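You operate a simulated robot arm through the tools that you are given. There is no shell and no other tool.

You are at the controls of a simulated two-armed robot. One attempt, no reset.

## Task
Set the dose dial to 20 ml and pump 3 strokes of oil into the beaker with the green foot.
Fine: stand the beaker on the grid, swing the spout over it and back to the drip cup, put the beaker back; spill nothing. Set down upright: what you pick out.

Only the result counts: the job must be done as asked and must still hold three seconds after the hand-in. Knocking over, shifting, dropping, spilling or breaking anything else fails it.

## Robot
Two 6-joint arms with fingered hands on one trunk that stands fixed in place. Base frame: the origin is at the foot of the trunk, x ahead of it, y to its left, z up. Lengths are in mm, angles in rad, forces in N, time in s.
The left shoulder is at [20, 157, 829], the right one opposite. With the tool pointing down near the work surface each hand reaches from about 340 to 840 mm from the base axis, measured 20 degrees to its own side. Payload 4.1 kg a hand.
The TCP of each hand is the grasp point between the finger pads, 33 mm short of the fingertips. In the tool frame z runs along the fingers and y along their closing line. The gripper opens to 112 mm. The gripper's body begins 39 mm behind the TCP. The gripper is a hand of 4 fingers: y runs from the thumb to the fingers, the wrist lies at [-16, -118, -200] in the tool frame, and closing takes about 1.5 s.
Orientation is told as [roll, pitch, yaw] about the base's x, y, z axes, in that order, counted from this pose: with the fingers straight down and the wrist toward the robot, the tool's x, y and z point along [0, 1, 0], [1, 0, 0] and [0, 0, -1] of the base frame.

## Interface
- The arms move only by the tool apply_moves. It takes "left_rows", "right_rows" or both (then of equal length, played together; a hand with none holds still); each is a list of rows, each a list of 6 numbers: the shift along the base's x, y, z in cm, then the turn, a rotation vector about the base's x, y, z in rad. In form: [[dx, dy, dz, rx, ry, rz], ...]. A call has 1 to 20 rows; each row is the pose to reach, as a shift and turn from the pose commanded when the call began. "left_claw" and "right_claw" are, for a hand that has rows, the opening, from 0 (shut) to 1 (fully open), set as the call begins (left out, the last holds). Rows are played at 5 a second. More than 50 mm and 0.15 rad between two rows, or a gripper value outside its range, and nothing of the call is played. A pose out of reach is approached as far as the arm can. The call stops where the force on the tool passes 40 N (or 10 N more than at its start, if that is more) or the arm is blocked; 0.2 s more then pass. Each finger travels about 72 mm/s and halts on what it meets, pressing with about 26 N; the grip force reading is that of the motor and also rises with nothing between the fingers. The clock runs only during rows and for 0.2 s after the last one: add rows that repeat a pose to give the fingers time. The reply holds the time, the measured pose of the TCP, the force on the tool along the base axes, the opening and the grip force, in the units named above and with some noise, with the torque about the TCP (base axes, N m) and any sound that the robot's microphone picked up.
- Cameras (640 x 400 px; columns grow to the right, rows downward): "scene" is now at [62.9, -22.6, 1483.6]; the picture's right is [-0.22, -0.98, 0.00], its down [-0.51, 0.11, -0.85] and it looks along [0.83, -0.18, -0.53] (base axes); focal length 356 px, centre (320, 200). "left" rides on the left gripper at [-66, -89, -130] in its tool frame; the picture's right is [-0.79, -0.29, 0.54], its down [0.55, -0.71, 0.44] and it looks along [0.26, 0.64, 0.72] (tool axes); focal length 247 px, centre (320, 200). "right" rides on the right gripper at [66, -89, -130] in its tool frame; the picture's right is [-0.79, 0.29, -0.54], its down [-0.55, -0.71, 0.44] and it looks along [-0.26, 0.64, 0.72] (tool axes); focal length 247 px, centre (320, 200). There is no depth. A picture from a camera that has moved, and an enlarged one, comes with that camera's place and axes in the base frame and with its lens. The place of the scene camera against the robot may be out by one fixed shift of up to 25 mm in any direction.
- get_image(camera): a new picture of that camera. No time passes.
- hand_shape(shape, hand): the hand has 4 fingers and takes this shape, open, in about a second: jaw (thumb against the fingers, like two jaws); tri (thumb and two fingers); tip (a fingertip pinch); poke (one finger out to press); point (the index stretched); flat (the hand flat); cup (the hand cupped); fist (a fist). The gripper value then closes the fingers along that shape, each until it touches; the sizes above hold for jaw. It gives what a move gives, with no picture.
- aim_head(pan, tilt): turns the head with the scene camera to pan (to the left, within 1.501 rad either way) and tilt (down, from -0.506 to 1.204), counted from straight ahead of the robot. It gives what a move gives.
- zoom(camera, box): a new picture of the part [left, top, right, bottom] of that camera's present view, enlarged. No time passes.
- sign_off(): hands the job in; it is judged then, once.

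Places have to be worked out from the pictures, the camera data and where the tool is seen. Open the grippers and draw the arms clear of the work before you hand the job in, unless the task says otherwise.

The tools are called after "Call:" by a JSON object that holds its "fn" and its "kwargs". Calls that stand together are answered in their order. apply_moves: Moves the arms, as the interface text tells. Its arguments: {"type":"object","properties":{"left_rows":{"type":"array","items":{"type":"array","items":{"type":"number"}}},"left_claw":{"type":"number"},"right_rows":{"type":"array","items":{"type":"array","items":{"type":"number"}}},"right_claw":{"type":"number"}},"required":[]} The other tools are called the same way: hand_shape (shape, hand) gives the hand a shape; aim_head (pan, tilt) turns the head that bears the scene camera; get_image (camera) takes a picture; zoom (camera, box) takes an enlarged picture of a part of a camera's view; sign_off () hands the job in.

At the start:

```text
time_s: 0.0
left_ee_pos: [456.1, 86.9, 1215.3]
left_tcp_rot: [0.001, -0.001, -0.144]
left_force: [0.6, 0.6, 0.0]
left_moment: [0.03, 0.02, 0.03]
left_finger_gap: 111.3
left_grasp_force: 0.1
left_shape: jaw
right_ee_pos: [395.6, -241.9, 1260.7]
right_tcp_rot: [0.003, 0.001, -0.143]
right_force: [-0.1, 1.0, 0.5]
right_moment: [0.03, 0.01, -0.02]
right_finger_gap: 111.3
right_grasp_force: 0.1
right_shape: jaw
head pan, tilt: [-0.216, 0.553]
```

scene: 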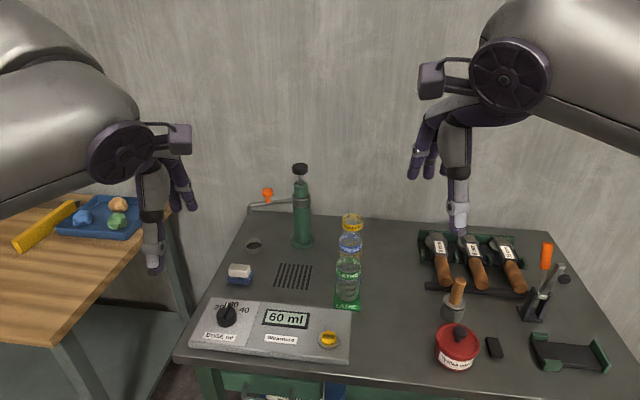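
right: 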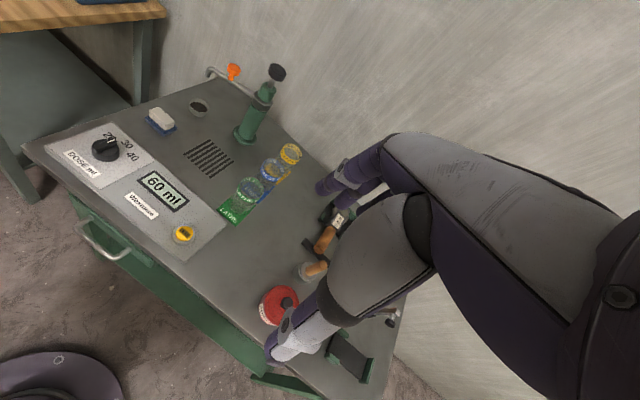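
left: 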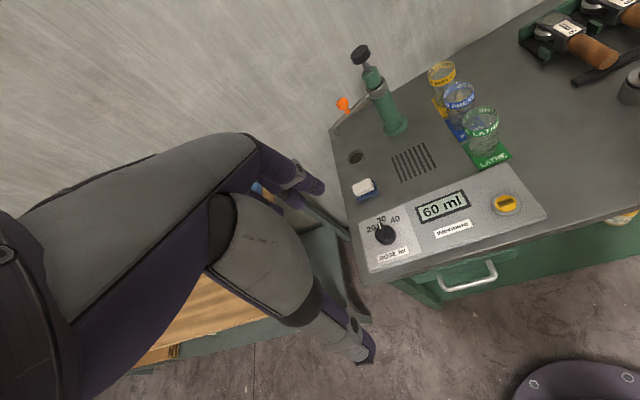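

The scene shows a bench with the dose panel, a pump with swing spout, three beakers in a row (green nearest) and a drain grid. I'll zoom in on each to understand it before moving.

Call:
{"fn": "zoom", "kwargs": {"camera": "scene", "box": [170, 150, 400, 294]}}

Call:
{"fn": "zoom", "kwargs": {"camera": "scene", "box": [170, 270, 400, 400]}}

Call:
{"fn": "zoom", "kwargs": {"camera": "left", "box": [320, 20, 560, 170]}}

Call:
{"fn": "zoom", "kwargs": {"camera": "left", "box": [340, 130, 560, 280]}}

Call:
{"fn": "zoom", "kwargs": {"camera": "right", "box": [130, 40, 330, 240]}}

```text
2.78 times, centred on (285, 222) of scene
camera zoom: at [62.9, -22.6, 1483.6], right [-0.22, -0.98, 0.0], down [-0.51, 0.11, -0.85], along [0.83, -0.18, -0.53], focal length 990 px, centre (417, 139)
```

zoom: 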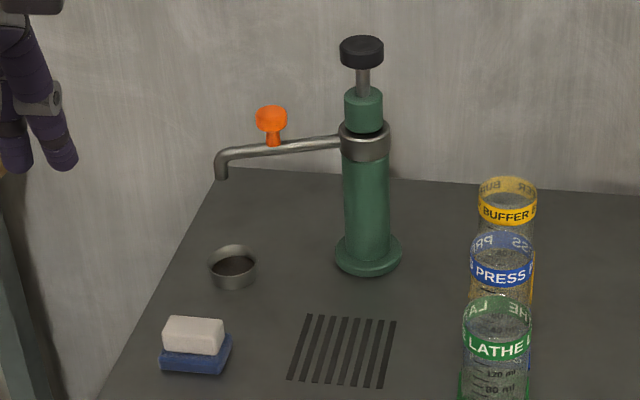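

```text
2.78 times, centred on (285, 335) of scene
camera zoom: at [62.9, -22.6, 1483.6], right [-0.22, -0.98, 0.0], down [-0.51, 0.11, -0.85], along [0.83, -0.18, -0.53], focal length 992 px, centre (417, -176)
```

zoom: 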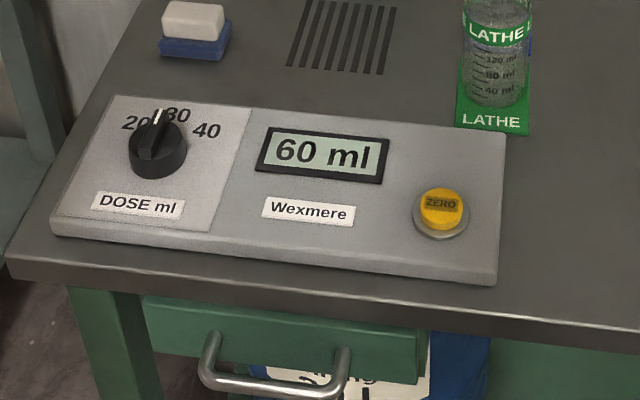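

```text
2.67 times, centred on (440, 95) of left
camera zoom: at [358.6, 36.4, 1345.0], right [-0.4, -0.74, -0.54], down [-0.62, 0.65, -0.44], along [0.67, 0.16, -0.72], focal length 659 px, centre (0, 480)
```

zoom: 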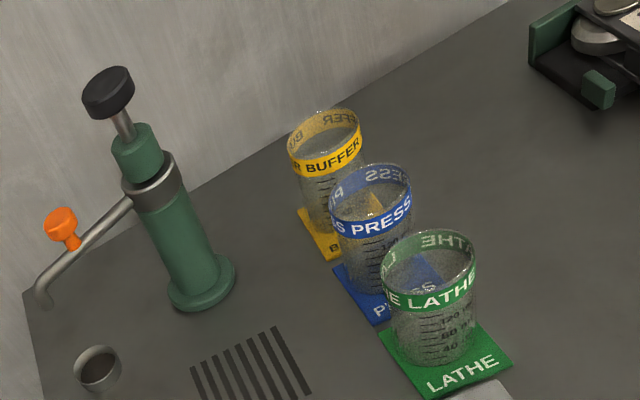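

```text
2.67 times, centred on (450, 205) of left
camera zoom: at [358.6, 36.4, 1345.0], right [-0.4, -0.74, -0.54], down [-0.62, 0.65, -0.44], along [0.67, 0.16, -0.72], focal length 659 px, centre (-27, 187)
```

zoom: 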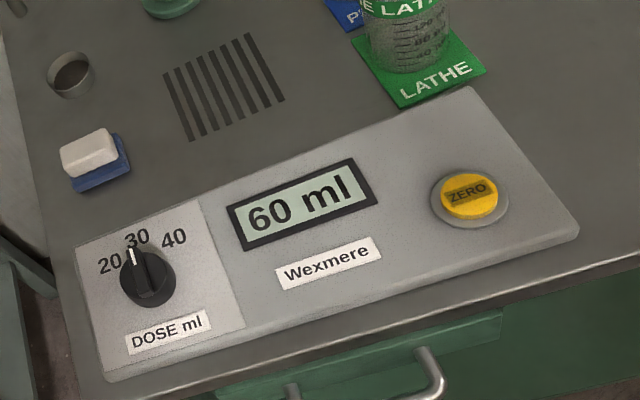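

```text
2.00 times, centred on (230, 140) of right
camera zoom: at [315.7, -163.9, 1389.9], right [0.17, -0.82, 0.54], down [-0.78, -0.45, -0.44], along [0.6, -0.35, -0.72], focal length 494 px, centre (500, 320)
```

zoom: 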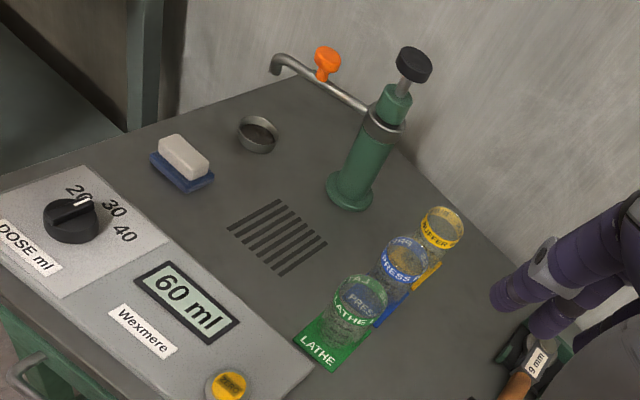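

The hand cameras triangulate well: bench top at about z=792, grid centre near (753,-99), green beaker near (656,-221), pump axis near (893,-147), spout end over the drip cup near (898,-5). I'll zoom in more tightly on the beakers, the dial and the pump head.

Call:
{"fn": "zoom", "kwargs": {"camera": "left", "box": [420, 50, 530, 180]}}

Call:
{"fn": "zoom", "kwargs": {"camera": "left", "box": [355, 195, 435, 275]}}

Call:
{"fn": "zoom", "kwargs": {"camera": "scene", "box": [190, 280, 270, 360]}}

Call:
{"fn": "zoom", "kwargs": {"camera": "right", "box": [200, 130, 320, 240]}}

Call:
{"fn": "zoom", "kwargs": {"camera": "scene", "box": [310, 200, 390, 320]}}

Call:
{"fn": "zoom", "kwargs": {"camera": "left", "box": [320, 30, 420, 160]}}

```text
3.08 times, centred on (475, 115) of left
camera zoom: at [358.6, 36.4, 1345.0], right [-0.4, -0.74, -0.54], down [-0.62, 0.65, -0.44], along [0.67, 0.16, -0.72], focal length 760 px, centre (-157, 462)
```

zoom: 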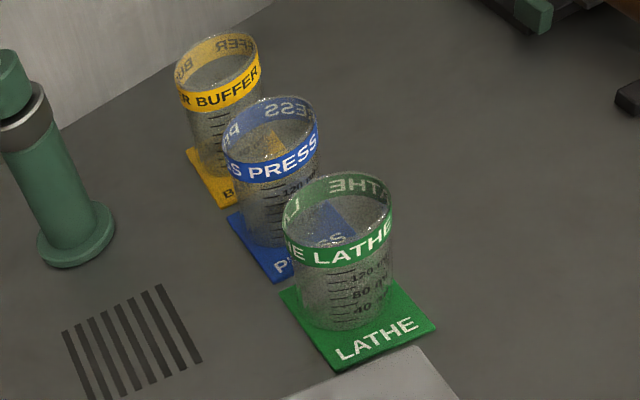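

```text
5.00 times, centred on (395, 235) of left
camera zoom: at [358.6, 36.4, 1345.0], right [-0.4, -0.74, -0.54], down [-0.62, 0.65, -0.44], along [0.67, 0.16, -0.72], focal length 1235 px, centre (-55, 25)
```

zoom: 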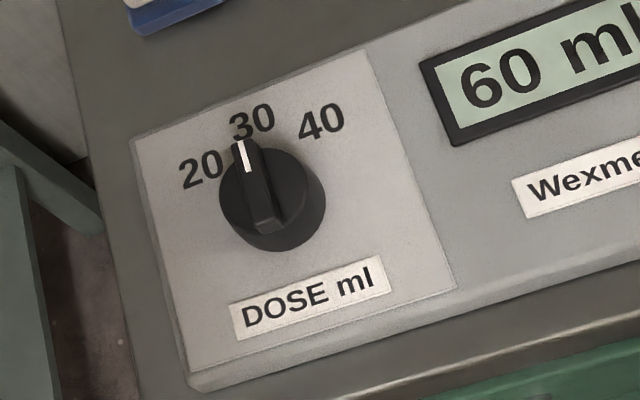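

```text
5.00 times, centred on (230, 320) of scene
camera zoom: at [62.9, -22.6, 1483.6], right [-0.22, -0.98, 0.0], down [-0.51, 0.11, -0.85], along [0.83, -0.18, -0.53], focal length 1782 px, centre (770, -400)
```

zoom: 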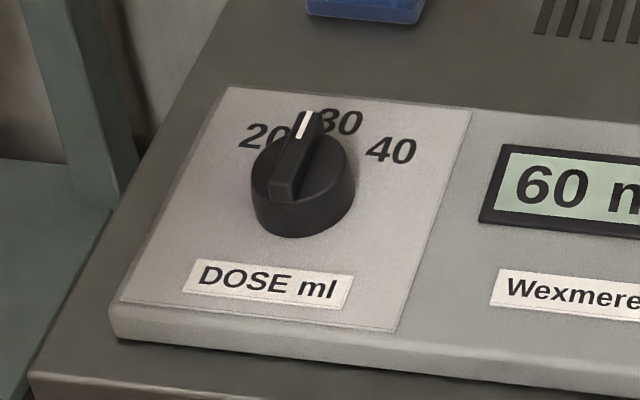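

```text
3.64 times, centred on (260, 185) of right
camera zoom: at [315.7, -163.9, 1389.9], right [0.17, -0.82, 0.54], down [-0.78, -0.45, -0.44], along [0.6, -0.35, -0.72], focal length 898 px, centre (538, 254)
```

zoom: 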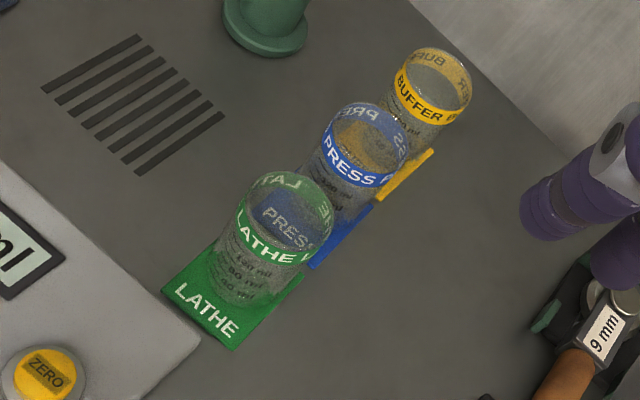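

```text
3.33 times, centred on (350, 260) of scene
camera zoom: at [62.9, -22.6, 1483.6], right [-0.22, -0.98, 0.0], down [-0.51, 0.11, -0.85], along [0.83, -0.18, -0.53], focal length 1188 px, centre (220, 0)
```

zoom: 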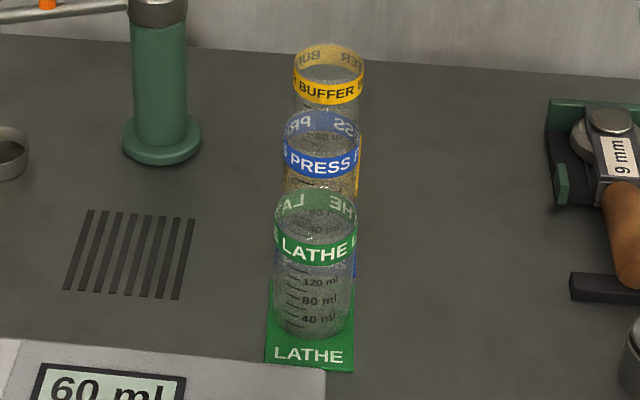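

```text
3.08 times, centred on (370, 95) of left
camera zoom: at [358.6, 36.4, 1345.0], right [-0.4, -0.74, -0.54], down [-0.62, 0.65, -0.44], along [0.67, 0.16, -0.72], focal length 760 px, centre (166, 523)
```

zoom: 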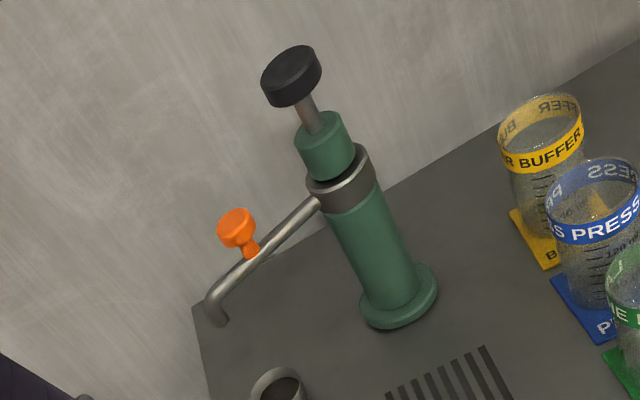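

The bench is turned about -0.35 rad relative to the base, the dial sits near (628,72) and points at 30, and 20 is about 45° counter-clockwise. I'll bring the left hand above the dial with the closing line across the pointer bar and look closely.

Call:
{"fn": "apply_moves", "kwargs": {"left_rows": [[1.3, -0.1, -2, 0, 0, -0.136], [2.6, -0.2, -4, 0, 0, -0.273], [4, -0.3, -6, 0, 0, -0.409], [5.3, -0.5, -8, 0, 0, -0.546], [6.6, -0.6, -10, 0, 0, -0.682], [7.9, -0.7, -12, 0, 0, -0.818], [9.3, -0.8, -14, 0, 0, -0.955], [10.6, -0.9, -16, 0, 0, -1.091], [11.9, -1, -18, 0, 0, -1.227], [13.2, -1.2, -20, 0, 0, -1.364], [14.6, -1.3, -22, 0, 0, -1.5], [15.9, -1.4, -24, 0, 0, -1.637], [17.2, -1.5, -26.5, 0, 0, -1.773]], "left_claw": 1}}

```text
time_s: 2.8
left_ee_pos: [593.7, 85.4, 942.1]
left_tcp_rot: [-0.002, -0.003, -1.917]
left_force: [0.0, -0.8, -0.1]
left_moment: [0.01, 0.05, 0.02]
left_finger_gap: 111.7
left_grasp_force: 0.1
left_shape: jaw
left hand out of reach, approached as far as the arm can: row 12, 13
right_ee_pos: [396.1, -242.7, 1260.6]
right_tcp_rot: [0.0, 0.0, -0.141]
right_force: [1.8, 0.3, 1.4]
right_moment: [0.03, 0.02, -0.01]
right_finger_gap: 111.6
right_grasp_force: 0.1
right_shape: jaw
head pan, tilt: [-0.216, 0.553]
```

The left arm is near its reach limit with this yaw at this height, but lower should be fine. I'll look with the left camera and the scene.

Call:
{"fn": "get_image", "kwargs": {"camera": "left"}}

Call:
{"fn": "get_image", "kwargs": {"camera": "scene"}}

Call:
{"fn": "get_image", "kwargs": {"camera": "right"}}

```text
taken
camera left: at [563.8, 192.3, 1072.4], right [-0.65, 0.54, -0.54], down [0.76, 0.48, -0.44], along [0.02, -0.69, -0.72], focal length 247 px, centre (320, 200)
```

left: 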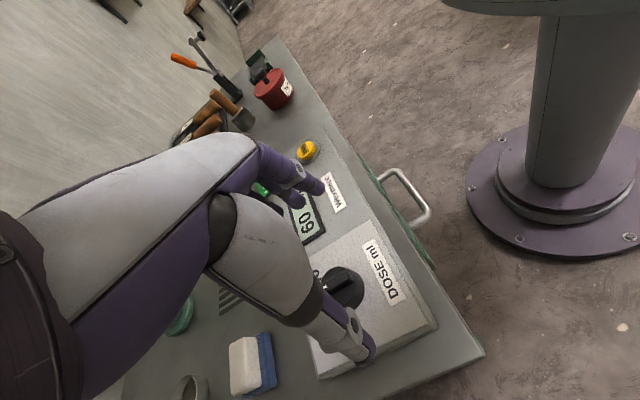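

```text
taken
```

scene: 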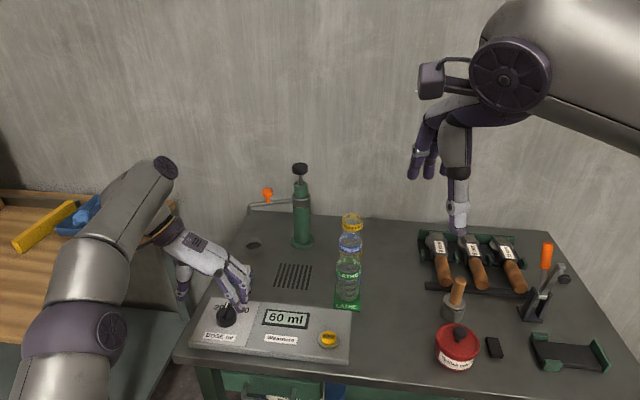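

```text
taken
camera right: at [316.2, -164.2, 1389.8], right [0.17, -0.83, 0.54], down [-0.78, -0.45, -0.44], along [0.6, -0.35, -0.72], focal length 247 px, centre (320, 200)
```

right: 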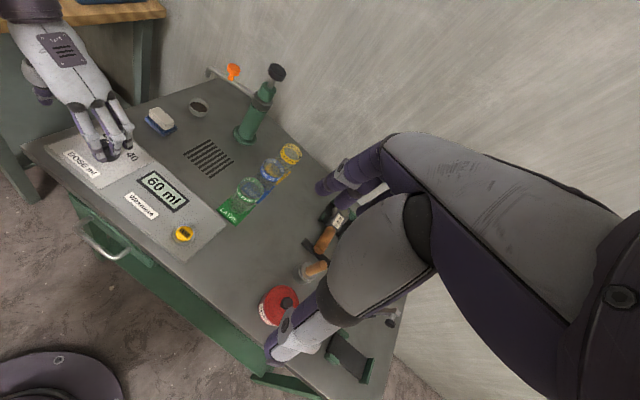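

I'll zoom on the dial and hand in the left and right views to locate the knob precisely relative to the fingers.

Call:
{"fn": "zoom", "kwargs": {"camera": "left", "box": [270, 220, 430, 380]}}

Call:
{"fn": "zoom", "kwargs": {"camera": "right", "box": [50, 80, 160, 190]}}

Call:
{"fn": "zoom", "kwargs": {"camera": "scene", "box": [160, 220, 290, 360]}}

```text
2.50 times, centred on (350, 300) of left
camera zoom: at [563.8, 192.3, 1072.4], right [-0.65, 0.54, -0.54], down [0.76, 0.48, -0.44], along [0.02, -0.69, -0.72], focal length 617 px, centre (245, -50)
```

zoom: 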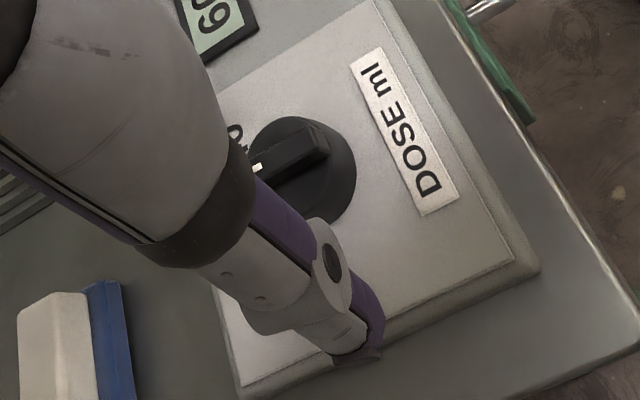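

```text
3.64 times, centred on (105, 135) of right
camera zoom: at [316.2, -164.2, 1389.8], right [0.17, -0.83, 0.54], down [-0.78, -0.45, -0.44], along [0.6, -0.35, -0.72], focal length 898 px, centre (1102, 436)
```

zoom: 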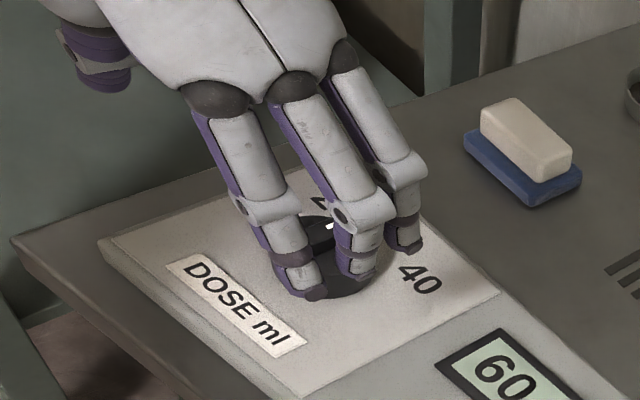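

```text
2.86 times, centred on (225, 290) of scene
camera zoom: at [63.5, -23.0, 1483.6], right [-0.22, -0.98, 0.0], down [-0.51, 0.11, -0.85], along [0.83, -0.18, -0.53], focal length 1018 px, centre (591, -57)
```

zoom: 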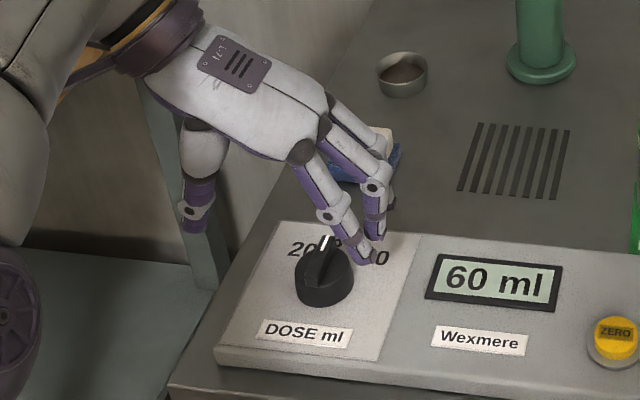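

The jaw has three spread fingers, wide for a thin bar. I'll try the "tip" pinch shape on the left hand while it is clear above the panel and look at where the fingertips are.

Call:
{"fn": "hand_shape", "kwargs": {"shape": "tip", "hand": "left"}}

Call:
{"fn": "zoom", "kwargs": {"camera": "left", "box": [220, 180, 480, 400]}}

Call:
{"fn": "zoom", "kwargs": {"camera": "right", "box": [30, 60, 170, 190]}}

Call:
{"fn": "zoom", "kwargs": {"camera": "scene", "box": [160, 220, 290, 360]}}

```text
time_s: 3.7
left_ee_pos: [594.9, 83.6, 944.1]
left_tcp_rot: [-0.001, -0.004, -1.914]
left_force: [0.4, 0.1, 0.7]
left_moment: [-0.04, 0.01, 0.01]
left_finger_gap: 111.6
left_grasp_force: 0.0
left_shape: tip
right_ee_pos: [395.3, -241.5, 1260.8]
right_tcp_rot: [0.001, 0.0, -0.143]
right_force: [-0.7, 0.1, -0.8]
right_moment: [-0.03, -0.01, 0.02]
right_finger_gap: 111.6
right_grasp_force: 0.1
right_shape: jaw
head pan, tilt: [-0.216, 0.553]
```

```text
1.82 times, centred on (350, 290) of left
camera zoom: at [563.4, 191.9, 1073.1], right [-0.65, 0.54, -0.54], down [0.76, 0.48, -0.44], along [0.03, -0.69, -0.72], focal length 449 px, centre (266, 36)
```

zoom: 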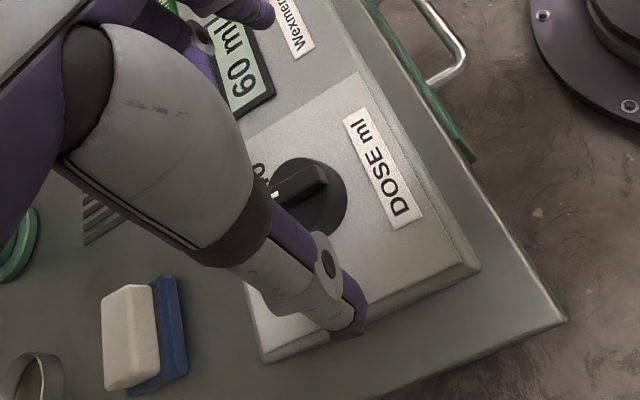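

```text
3.08 times, centred on (100, 125) of right
camera zoom: at [315.7, -163.9, 1389.9], right [0.17, -0.82, 0.54], down [-0.78, -0.45, -0.44], along [0.6, -0.35, -0.72], focal length 760 px, centre (997, 431)
```

zoom: 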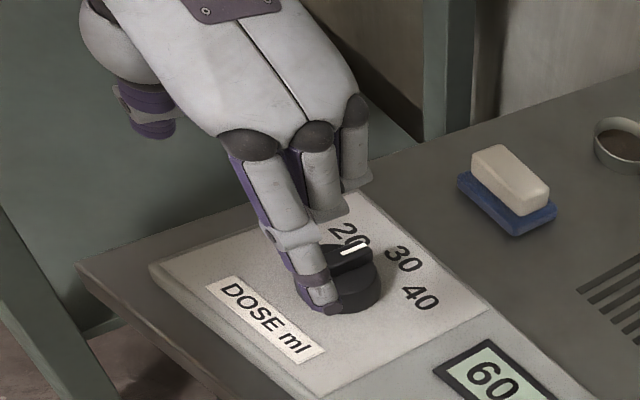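

```text
2.86 times, centred on (225, 290) of scene
camera zoom: at [62.9, -22.6, 1483.6], right [-0.22, -0.98, 0.0], down [-0.51, 0.11, -0.85], along [0.83, -0.18, -0.53], focal length 1018 px, centre (591, -57)
```

zoom: 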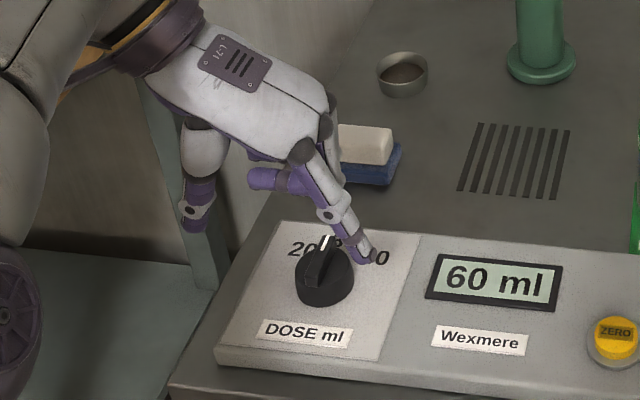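

In "tip" shape the index and thumb remain out and two fingers curl. I'll close the pinch in free air to see exactly where the tips meet relative to the TCP.

Call:
{"fn": "apply_moves", "kwargs": {"left_rows": [[0, 0, 0, 0, 0, 0], [0, 0, 0, 0, 0, 0], [0, 0, 0, 0, 0, 0], [0, 0, 0, 0, 0, 0], [0, 0, 0, 0, 0, 0], [0, 0, 0, 0, 0, 0], [0, 0, 0, 0, 0, 0], [0, 0, 0, 0, 0, 0]], "left_claw": 0.1}}

Call:
{"fn": "zoom", "kwargs": {"camera": "left", "box": [220, 180, 480, 400]}}

Call:
{"fn": "zoom", "kwargs": {"camera": "right", "box": [30, 60, 170, 190]}}

Call:
{"fn": "zoom", "kwargs": {"camera": "scene", "box": [160, 220, 290, 360]}}

```text
time_s: 5.5
left_ee_pos: [596.0, 85.0, 943.0]
left_tcp_rot: [0.0, -0.003, -1.917]
left_force: [-0.2, 0.2, -0.2]
left_moment: [-0.03, 0.0, 0.0]
left_finger_gap: 11.6
left_grasp_force: 0.0
left_shape: tip
right_ee_pos: [395.0, -241.9, 1259.3]
right_tcp_rot: [-0.001, 0.0, -0.14]
right_force: [0.2, 0.6, -0.2]
right_moment: [0.03, 0.0, -0.02]
right_finger_gap: 111.5
right_grasp_force: 0.0
right_shape: jaw
head pan, tilt: [-0.216, 0.553]
```

```text
1.82 times, centred on (350, 290) of left
camera zoom: at [563.4, 192.0, 1072.9], right [-0.65, 0.54, -0.54], down [0.76, 0.48, -0.44], along [0.03, -0.69, -0.72], focal length 449 px, centre (266, 36)
```

zoom: 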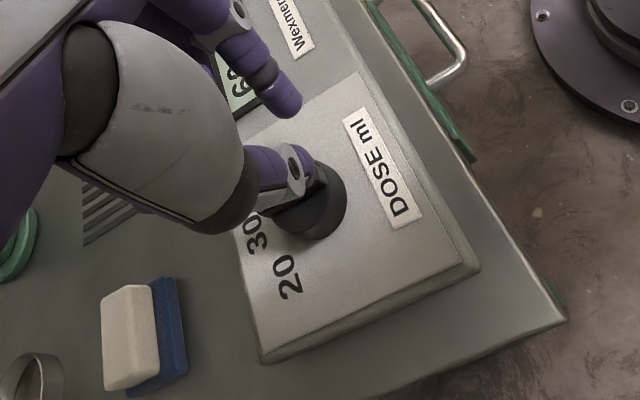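

```text
3.08 times, centred on (100, 125) of right
camera zoom: at [315.7, -163.9, 1389.9], right [0.17, -0.82, 0.54], down [-0.78, -0.45, -0.44], along [0.6, -0.35, -0.72], focal length 760 px, centre (997, 431)
```

zoom: 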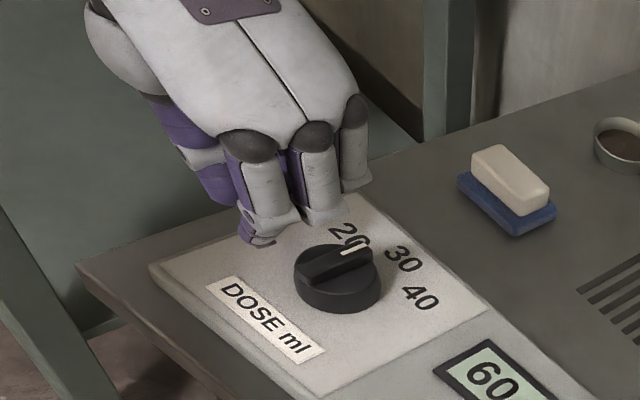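

```text
2.86 times, centred on (225, 290) of scene
camera zoom: at [62.9, -22.6, 1483.6], right [-0.22, -0.98, 0.0], down [-0.51, 0.11, -0.85], along [0.83, -0.18, -0.53], focal length 1018 px, centre (591, -57)
```

zoom: 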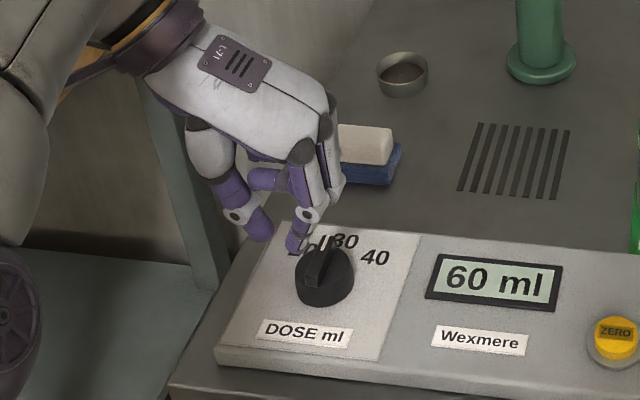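

The pinch meets close to the TCP. The dial axis computes to about (631,71); to gain reach I'll tilt the fingers 0.2 rad forward, lower slightly and open the pinch to ~28 mm, then check where the hand actually is.

Call:
{"fn": "apply_moves", "kwargs": {"left_rows": [[0, 0, -0.7, -0.034, -0.094, 0], [0, 0, -1.3, -0.068, -0.188, 0], [0, 0, -2, -0.068, -0.188, 0], [0, 0, -2, -0.068, -0.188, 0]], "left_claw": 0.28}}

Call:
{"fn": "zoom", "kwargs": {"camera": "left", "box": [220, 180, 480, 400]}}

Call:
{"fn": "zoom", "kwargs": {"camera": "right", "box": [30, 60, 170, 190]}}

Call:
{"fn": "zoom", "kwargs": {"camera": "scene", "box": [160, 220, 290, 360]}}

```text
time_s: 6.5
left_ee_pos: [594.3, 81.3, 923.9]
left_tcp_rot: [0.2, -0.002, -1.916]
left_force: [-0.5, -0.3, -0.1]
left_moment: [-0.01, -0.01, -0.01]
left_finger_gap: 31.1
left_grasp_force: 0.2
left_shape: tip
right_ee_pos: [395.4, -241.6, 1260.1]
right_tcp_rot: [-0.002, 0.001, -0.142]
right_force: [0.4, -0.5, -0.7]
right_moment: [0.03, 0.02, -0.01]
right_finger_gap: 111.8
right_grasp_force: 0.0
right_shape: jaw
head pan, tilt: [-0.216, 0.553]
```

```text
1.82 times, centred on (350, 290) of left
camera zoom: at [541.0, 198.2, 1037.7], right [-0.53, 0.49, -0.69], down [0.83, 0.46, -0.32], along [0.16, -0.74, -0.65], focal length 449 px, centre (266, 36)
```

zoom: 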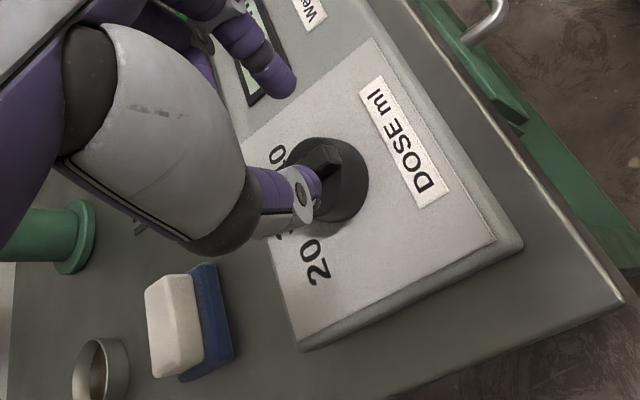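

```text
3.08 times, centred on (100, 125) of right
camera zoom: at [315.7, -163.9, 1389.9], right [0.17, -0.82, 0.54], down [-0.78, -0.45, -0.44], along [0.6, -0.35, -0.72], focal length 760 px, centre (997, 431)
```

zoom: 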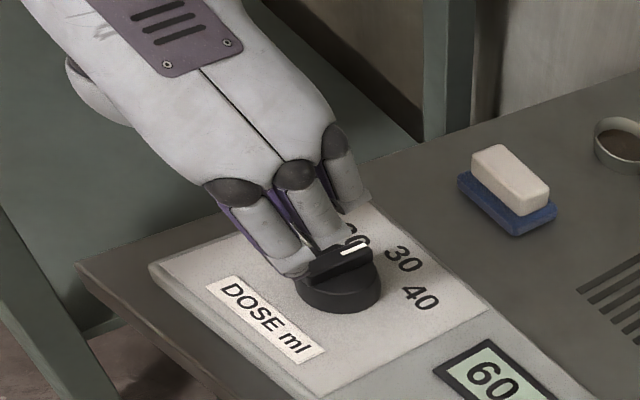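

```text
2.86 times, centred on (225, 290) of scene
camera zoom: at [62.9, -22.6, 1483.6], right [-0.22, -0.98, 0.0], down [-0.51, 0.11, -0.85], along [0.83, -0.18, -0.53], focal length 1018 px, centre (591, -57)
```

zoom: 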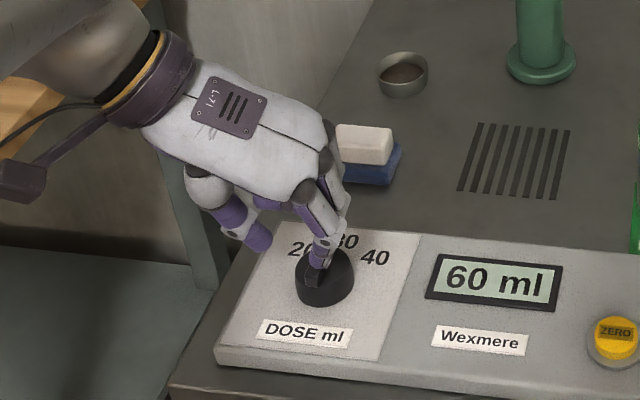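

The shift is now relative to the reached pose. I'll move to directly above the dial axis, TCP (628,72) at about z=905, and re-check before descending.

Call:
{"fn": "apply_moves", "kwargs": {"left_rows": [[1.7, -0.5, -0.5, 0, 0, 0], [3.4, -0.9, -1.0, 0, 0, 0], [3.4, -0.9, -2.0, 0, 0, 0], [3.4, -0.9, -2.0, 0, 0, 0]], "left_claw": 0.28}}

Call:
{"fn": "zoom", "kwargs": {"camera": "left", "box": [220, 180, 480, 400]}}

Call:
{"fn": "zoom", "kwargs": {"camera": "right", "box": [30, 60, 170, 190]}}

Call:
{"fn": "zoom", "kwargs": {"camera": "scene", "box": [190, 260, 290, 360]}}

```text
time_s: 7.5
left_ee_pos: [627.2, 72.6, 903.4]
left_tcp_rot: [0.197, -0.002, -1.916]
left_force: [0.5, -0.7, -0.1]
left_moment: [-0.02, 0.0, 0.03]
left_finger_gap: 30.8
left_grasp_force: 0.1
left_shape: tip
right_ee_pos: [396.2, -241.1, 1260.8]
right_tcp_rot: [0.0, 0.001, -0.142]
right_force: [0.7, 0.0, -0.3]
right_moment: [0.0, -0.02, 0.01]
right_finger_gap: 111.9
right_grasp_force: 0.0
right_shape: jaw
head pan, tilt: [-0.216, 0.553]
```

```text
1.82 times, centred on (350, 290) of left
camera zoom: at [573.8, 189.2, 1017.6], right [-0.53, 0.49, -0.69], down [0.83, 0.46, -0.32], along [0.15, -0.74, -0.65], focal length 449 px, centre (266, 36)
```

zoom: 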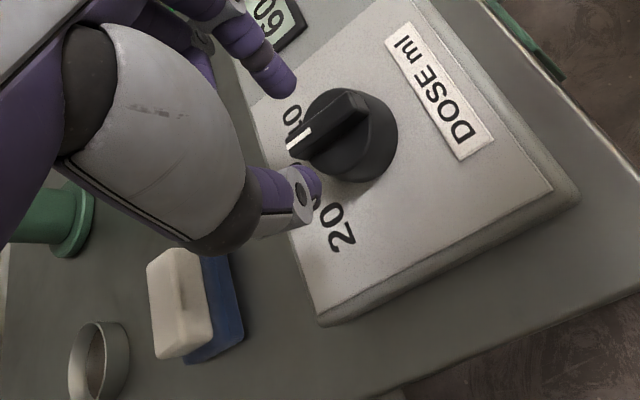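

```text
3.08 times, centred on (100, 125) of right
camera zoom: at [315.7, -163.9, 1389.9], right [0.17, -0.82, 0.54], down [-0.78, -0.45, -0.44], along [0.6, -0.35, -0.72], focal length 760 px, centre (997, 431)
```

zoom: 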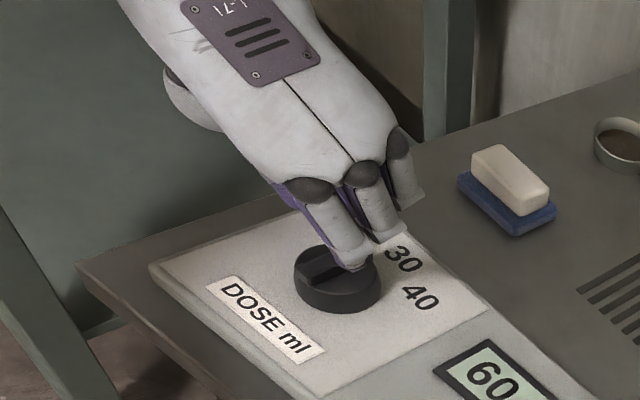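

```text
4.00 times, centred on (240, 310) of scene
camera zoom: at [62.9, -22.6, 1483.6], right [-0.22, -0.98, 0.0], down [-0.51, 0.11, -0.85], along [0.83, -0.18, -0.53], focal length 1425 px, centre (640, -240)
```

zoom: 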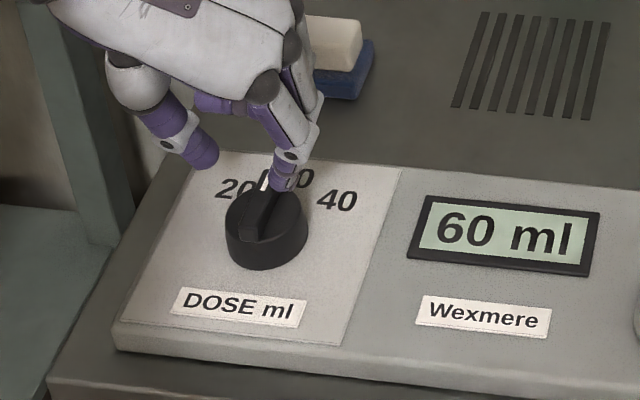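

Fingertips straddle the pointer bar (tip midpoint computes to about (634,73)). I'll descend 22 mm and check force and pictures.

Call:
{"fn": "apply_moves", "kwargs": {"left_rows": [[-0.2, -0.1, -0.8, 0, 0, 0], [-0.2, -0.1, -1.6, 0, 0, 0], [-0.2, -0.1, -2.2, 0, 0, 0], [-0.2, -0.1, -2.2, 0, 0, 0]], "left_claw": 0.28}}

Call:
{"fn": "zoom", "kwargs": {"camera": "left", "box": [260, 180, 420, 320]}}

Call:
{"fn": "zoom", "kwargs": {"camera": "right", "box": [60, 90, 150, 180]}}

Call:
{"fn": "zoom", "kwargs": {"camera": "scene", "box": [195, 280, 275, 360]}}

```text
time_s: 8.5
left_ee_pos: [626.0, 72.3, 879.4]
left_tcp_rot: [0.198, -0.001, -1.917]
left_force: [-0.2, 0.7, -0.2]
left_moment: [-0.02, 0.01, -0.01]
left_finger_gap: 30.7
left_grasp_force: 0.0
left_shape: tip
right_ee_pos: [394.7, -243.5, 1260.3]
right_tcp_rot: [-0.001, 0.0, -0.141]
right_force: [-0.1, -0.4, -0.4]
right_moment: [-0.01, -0.02, -0.04]
right_finger_gap: 111.6
right_grasp_force: 0.0
right_shape: jaw
head pan, tilt: [-0.216, 0.553]
```

```text
2.86 times, centred on (340, 250) of left
camera zoom: at [572.0, 188.3, 993.8], right [-0.53, 0.49, -0.69], down [0.83, 0.46, -0.32], along [0.15, -0.74, -0.65], focal length 706 px, centre (263, 57)
```

zoom: 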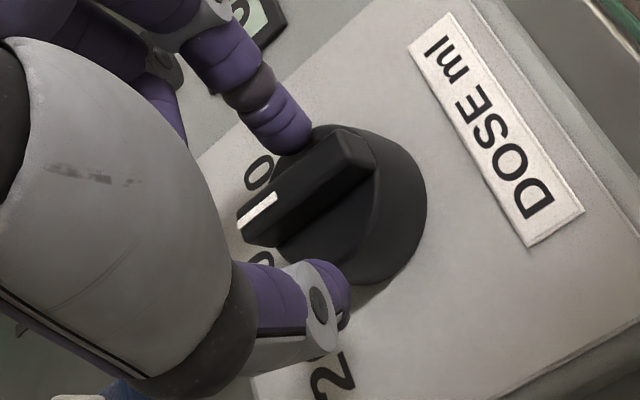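

```text
4.44 times, centred on (105, 135) of right
camera zoom: at [315.7, -163.9, 1389.9], right [0.17, -0.82, 0.54], down [-0.78, -0.45, -0.44], along [0.6, -0.35, -0.72], focal length 1098 px, centre (1276, 489)
```

zoom: 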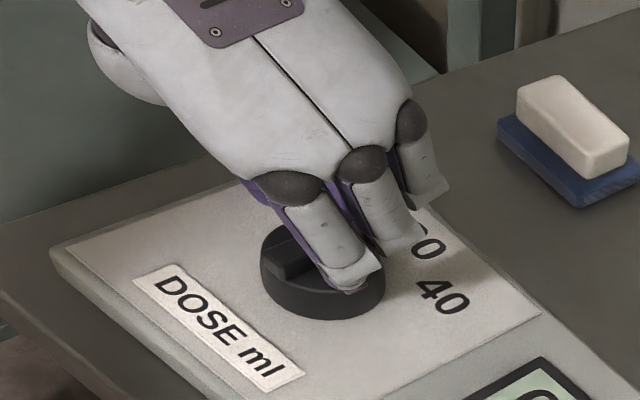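

```text
5.00 times, centred on (235, 320) of scene
camera zoom: at [62.9, -22.6, 1483.6], right [-0.22, -0.98, 0.0], down [-0.51, 0.11, -0.85], along [0.83, -0.18, -0.53], focal length 1782 px, centre (745, -400)
```

zoom: 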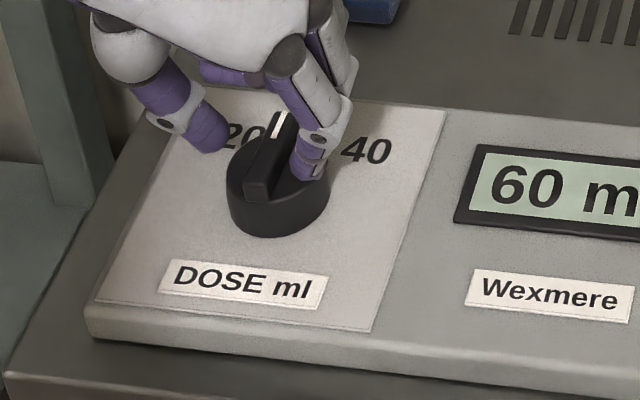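

The index is right of the bar and the thumb left, well aligned. I'll lower another 8 mm watching the force, then close on the bar.

Call:
{"fn": "apply_moves", "kwargs": {"left_rows": [[0, 0, -0.4, 0, 0, 0], [0, 0, -0.8, 0, 0, 0], [0, 0, -0.8, 0, 0, 0]], "left_claw": 0.28}}

Call:
{"fn": "zoom", "kwargs": {"camera": "left", "box": [260, 180, 420, 320]}}

Call:
{"fn": "zoom", "kwargs": {"camera": "scene", "box": [195, 280, 275, 360]}}

```text
time_s: 9.3
left_ee_pos: [625.6, 71.0, 874.6]
left_tcp_rot: [0.207, -0.004, -1.915]
left_force: [-3.1, -4.9, 31.7]
left_moment: [-0.79, 0.42, 0.0]
left_finger_gap: 33.9
left_grasp_force: 0.0
left_shape: tip
right_ee_pos: [393.8, -242.2, 1261.3]
right_tcp_rot: [0.001, 0.001, -0.142]
right_force: [0.2, 0.3, 0.2]
right_moment: [-0.01, 0.0, 0.02]
right_finger_gap: 111.7
right_grasp_force: 0.0
right_shape: jaw
head pan, tilt: [-0.216, 0.553]
```

```text
2.86 times, centred on (340, 250) of left
camera zoom: at [571.8, 187.0, 989.3], right [-0.53, 0.49, -0.69], down [0.83, 0.45, -0.32], along [0.16, -0.74, -0.65], focal length 706 px, centre (263, 57)
```

zoom: 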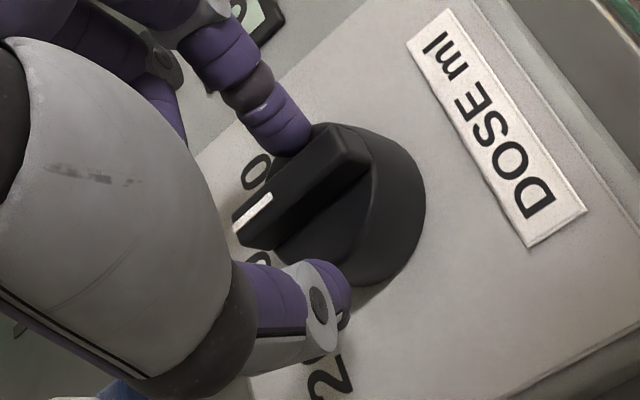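

```text
5.00 times, centred on (235, 320) of scene
camera zoom: at [61.9, -22.9, 1483.6], right [-0.22, -0.98, 0.0], down [-0.51, 0.11, -0.85], along [0.83, -0.18, -0.53], focal length 1782 px, centre (745, -400)
```

zoom: 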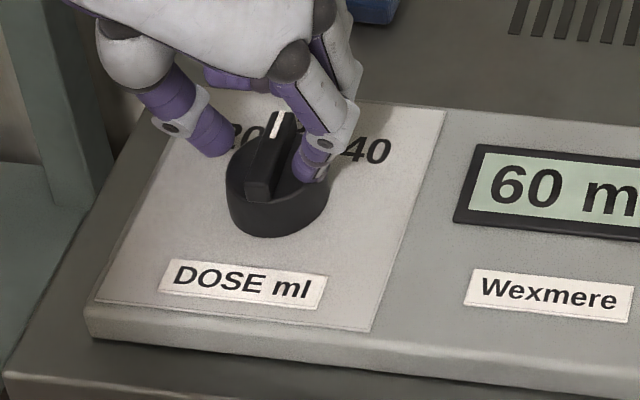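

The index tip touched the disc top (31 N up). I'll lift ~5 mm off it and close the pinch on the bar.

Call:
{"fn": "apply_moves", "kwargs": {"left_rows": [[0, 0, 0.5, 0, 0, 0], [0, 0, 0.5, 0, 0, 0], [0, 0, 0.5, 0, 0, 0], [0, 0, 0.5, 0, 0, 0], [0, 0, 0.5, 0, 0, 0]], "left_claw": 0}}

Call:
{"fn": "zoom", "kwargs": {"camera": "left", "box": [260, 180, 420, 320]}}

Call:
{"fn": "zoom", "kwargs": {"camera": "scene", "box": [195, 280, 275, 360]}}

```text
time_s: 10.5
left_ee_pos: [626.7, 72.2, 876.7]
left_tcp_rot: [0.197, -0.003, -1.919]
left_force: [-1.0, -0.1, -2.4]
left_moment: [-0.07, 0.1, 0.04]
left_finger_gap: 23.2
left_grasp_force: 25.7
left_shape: tip
right_ee_pos: [394.1, -242.0, 1260.4]
right_tcp_rot: [0.0, 0.0, -0.141]
right_force: [-0.5, -0.1, -0.2]
right_moment: [-0.01, 0.02, 0.0]
right_finger_gap: 111.7
right_grasp_force: 0.1
right_shape: jaw
head pan, tilt: [-0.216, 0.553]
```

```text
2.86 times, centred on (340, 250) of left
camera zoom: at [572.8, 188.7, 991.1], right [-0.54, 0.5, -0.68], down [0.83, 0.46, -0.32], along [0.15, -0.74, -0.66], focal length 706 px, centre (263, 57)
```

zoom: 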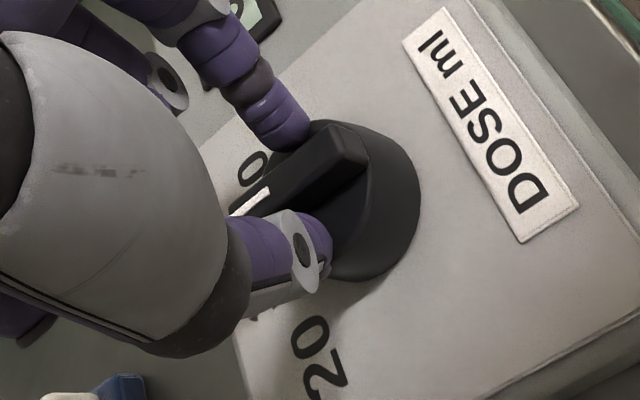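

```text
5.00 times, centred on (235, 320) of scene
camera zoom: at [62.9, -22.6, 1483.6], right [-0.22, -0.98, 0.0], down [-0.51, 0.11, -0.85], along [0.83, -0.18, -0.53], focal length 1782 px, centre (745, -400)
```

zoom: 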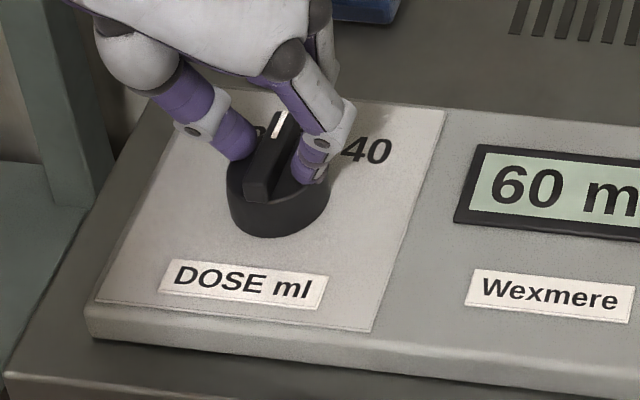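

The bar is gripped. I'll turn the hand counter-clockwise about the vertical in steps, first 0.4 rad, and check.

Call:
{"fn": "apply_moves", "kwargs": {"left_rows": [[0, -0.05, 0, 0, 0, 0.1], [0, -0.1, 0, 0, 0, 0.2], [0, -0.15, 0, 0, 0, 0.3], [0, -0.2, 0, 0, 0, 0.4], [0, -0.2, 0, 0, 0, 0.4]], "left_claw": 0}}

Call:
{"fn": "zoom", "kwargs": {"camera": "left", "box": [260, 180, 420, 320]}}

Call:
{"fn": "zoom", "kwargs": {"camera": "scene", "box": [195, 280, 275, 360]}}

```text
time_s: 11.7
left_ee_pos: [626.5, 71.2, 878.6]
left_tcp_rot: [0.2, -0.002, -1.513]
left_force: [-10.9, 7.2, -0.4]
left_moment: [0.41, 0.34, -0.01]
left_finger_gap: 21.2
left_grasp_force: 25.8
left_shape: tip
right_ee_pos: [395.1, -242.0, 1261.3]
right_tcp_rot: [0.003, 0.0, -0.142]
right_force: [0.1, 0.4, 0.0]
right_moment: [0.04, -0.01, -0.05]
right_finger_gap: 112.1
right_grasp_force: 0.1
right_shape: jaw
head pan, tilt: [-0.216, 0.553]
```

```text
2.86 times, centred on (340, 250) of left
camera zoom: at [531.6, 156.3, 991.9], right [-0.69, 0.25, -0.68], down [0.59, 0.74, -0.32], along [0.43, -0.62, -0.66], focal length 706 px, centre (263, 57)
```

zoom: 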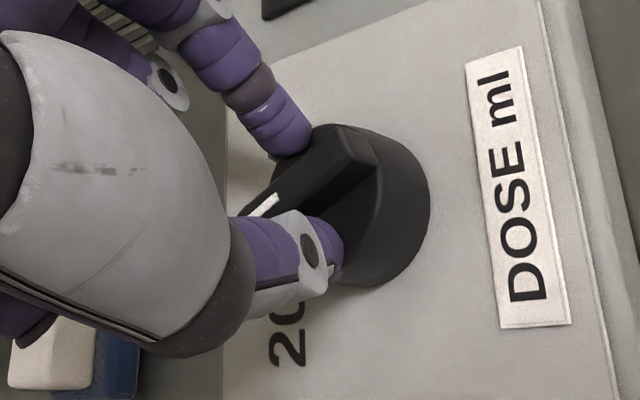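

```text
5.00 times, centred on (235, 320) of scene
camera zoom: at [62.6, -22.4, 1483.6], right [-0.22, -0.98, 0.0], down [-0.51, 0.11, -0.85], along [0.83, -0.18, -0.53], focal length 1782 px, centre (745, -400)
```

zoom: 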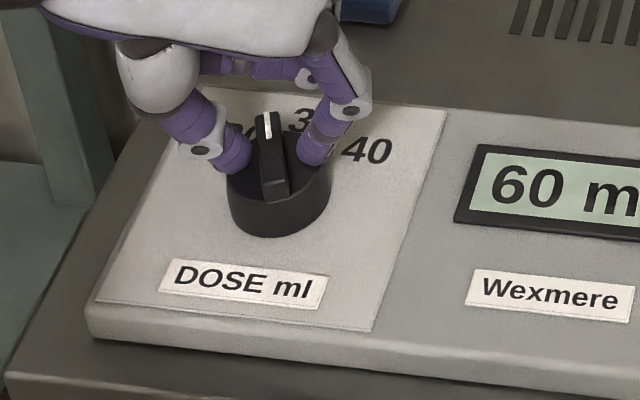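

The dial follows the hand (about 23° so far); small side load, so I'll ease the TCP slightly and turn the remaining ~0.385 rad.

Call:
{"fn": "apply_moves", "kwargs": {"left_rows": [[-0.1, 0.05, 0, 0, 0, 0.1], [-0.1, 0.05, 0, 0, 0, 0.2], [-0.1, 0.05, 0, 0, 0, 0.3], [-0.1, 0.05, 0, 0, 0, 0.385], [-0.1, 0.05, 0, 0, 0, 0.385]], "left_claw": 0}}

Call:
{"fn": "zoom", "kwargs": {"camera": "left", "box": [260, 180, 420, 320]}}

Call:
{"fn": "zoom", "kwargs": {"camera": "scene", "box": [195, 280, 275, 360]}}

Call:
{"fn": "zoom", "kwargs": {"camera": "right", "box": [60, 90, 150, 180]}}

```text
time_s: 12.9
left_ee_pos: [623.4, 70.7, 877.2]
left_tcp_rot: [0.2, -0.001, -1.131]
left_force: [-13.0, 0.8, 3.4]
left_moment: [0.02, 0.42, -0.15]
left_finger_gap: 20.8
left_grasp_force: 25.8
left_shape: tip
right_ee_pos: [396.4, -242.2, 1260.3]
right_tcp_rot: [-0.001, -0.001, -0.142]
right_force: [-0.4, 0.7, 0.3]
right_moment: [-0.01, 0.03, -0.03]
right_finger_gap: 111.6
right_grasp_force: 0.1
right_shape: jaw
head pan, tilt: [-0.216, 0.553]
```

```text
2.86 times, centred on (340, 250) of left
camera zoom: at [505.5, 114.0, 991.9], right [-0.73, -0.03, -0.68], down [0.27, 0.91, -0.32], along [0.63, -0.41, -0.66], focal length 706 px, centre (263, 57)
```

zoom: 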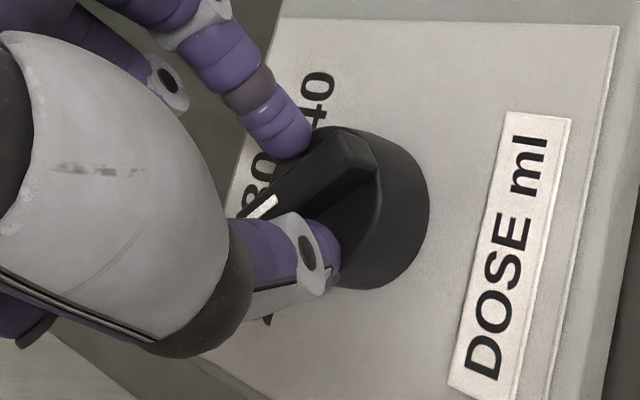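

```text
5.00 times, centred on (235, 320) of scene
camera zoom: at [62.4, -22.6, 1483.6], right [-0.22, -0.98, 0.0], down [-0.51, 0.11, -0.85], along [0.83, -0.18, -0.53], focal length 1782 px, centre (745, -400)
```

zoom: 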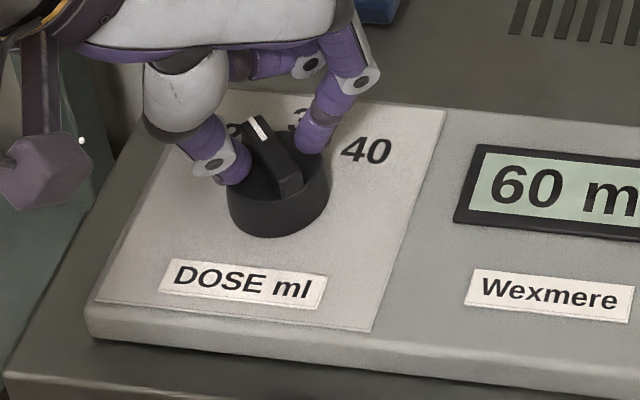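

```text
4.44 times, centred on (105, 135) of right
camera zoom: at [315.2, -163.9, 1390.0], right [0.17, -0.82, 0.54], down [-0.78, -0.45, -0.44], along [0.6, -0.35, -0.72], focal length 1098 px, centre (1276, 489)
```

zoom: 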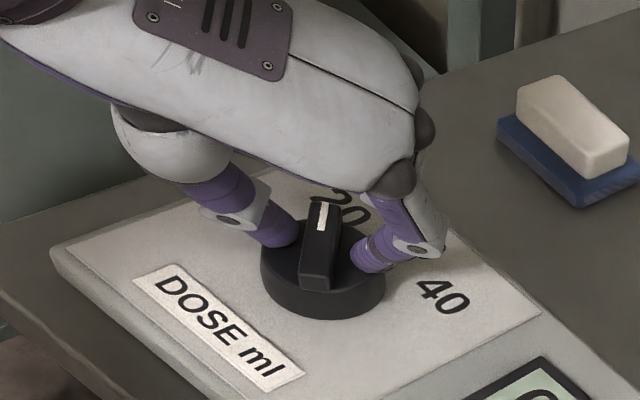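

The pointer now lies toward 20. I'll open the pinch and lift straight up to inspect the dial.

Call:
{"fn": "apply_moves", "kwargs": {"left_rows": [[0, 0, 0, 0, 0, 0], [0, 0, 0, 0, 0, 0], [0, 0, 0, 0, 0, 0], [0, 0, 2, 0, 0, 0], [0, 0, 5, 0, 0, 0], [-3, 2, 8, 0, 0, 0], [-6, 5, 11, 0, 0, 0], [-9, 8, 14, 0, 0, 0]], "left_claw": 0.35}}

Call:
{"fn": "zoom", "kwargs": {"camera": "scene", "box": [195, 280, 275, 360]}}

Call:
{"fn": "zoom", "kwargs": {"camera": "right", "box": [60, 90, 200, 220]}}

Call:
{"fn": "get_image", "kwargs": {"camera": "left"}}

```text
refused: row 7 steps farther than a row can; nothing moved
```

```text
5.00 times, centred on (235, 320) of scene
camera zoom: at [62.4, -22.6, 1483.6], right [-0.22, -0.98, 0.0], down [-0.51, 0.11, -0.85], along [0.83, -0.18, -0.53], focal length 1782 px, centre (745, -400)
```

zoom: 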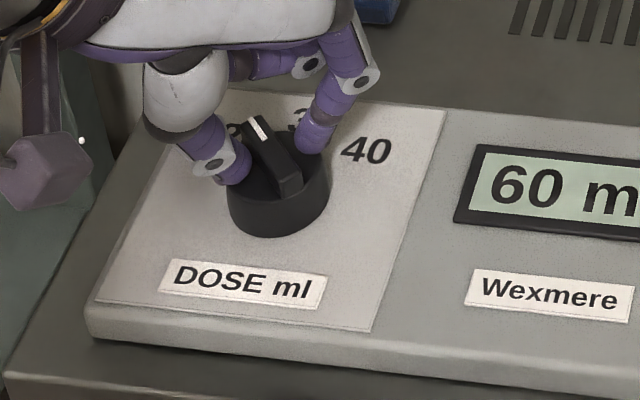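

```text
3.08 times, centred on (130, 155) of right
camera zoom: at [315.2, -163.9, 1390.0], right [0.17, -0.82, 0.54], down [-0.78, -0.45, -0.44], along [0.6, -0.35, -0.72], focal length 760 px, centre (905, 338)
```

zoom: 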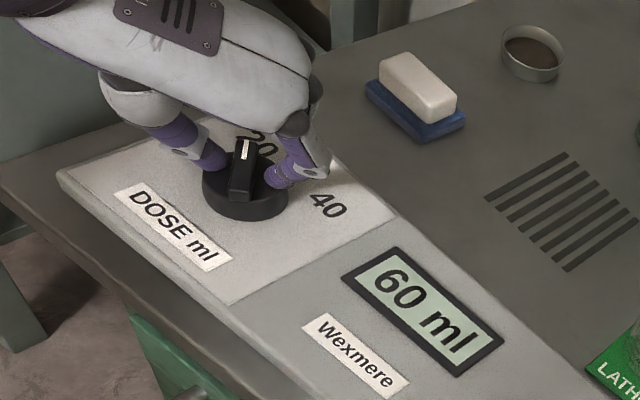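

```text
taken
camera left: at [505.5, 114.0, 991.9], right [-0.73, -0.03, -0.68], down [0.27, 0.91, -0.32], along [0.63, -0.41, -0.66], focal length 247 px, centre (320, 200)
```

left: 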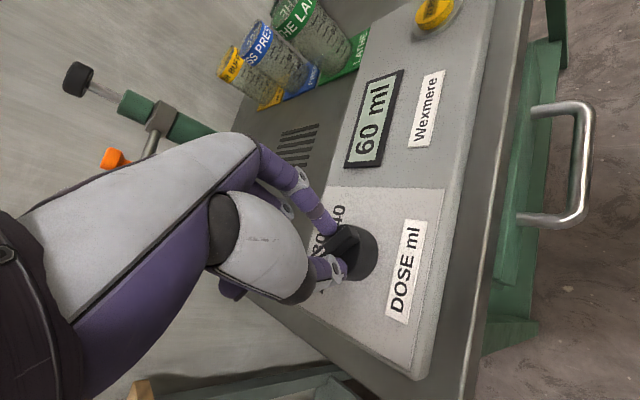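

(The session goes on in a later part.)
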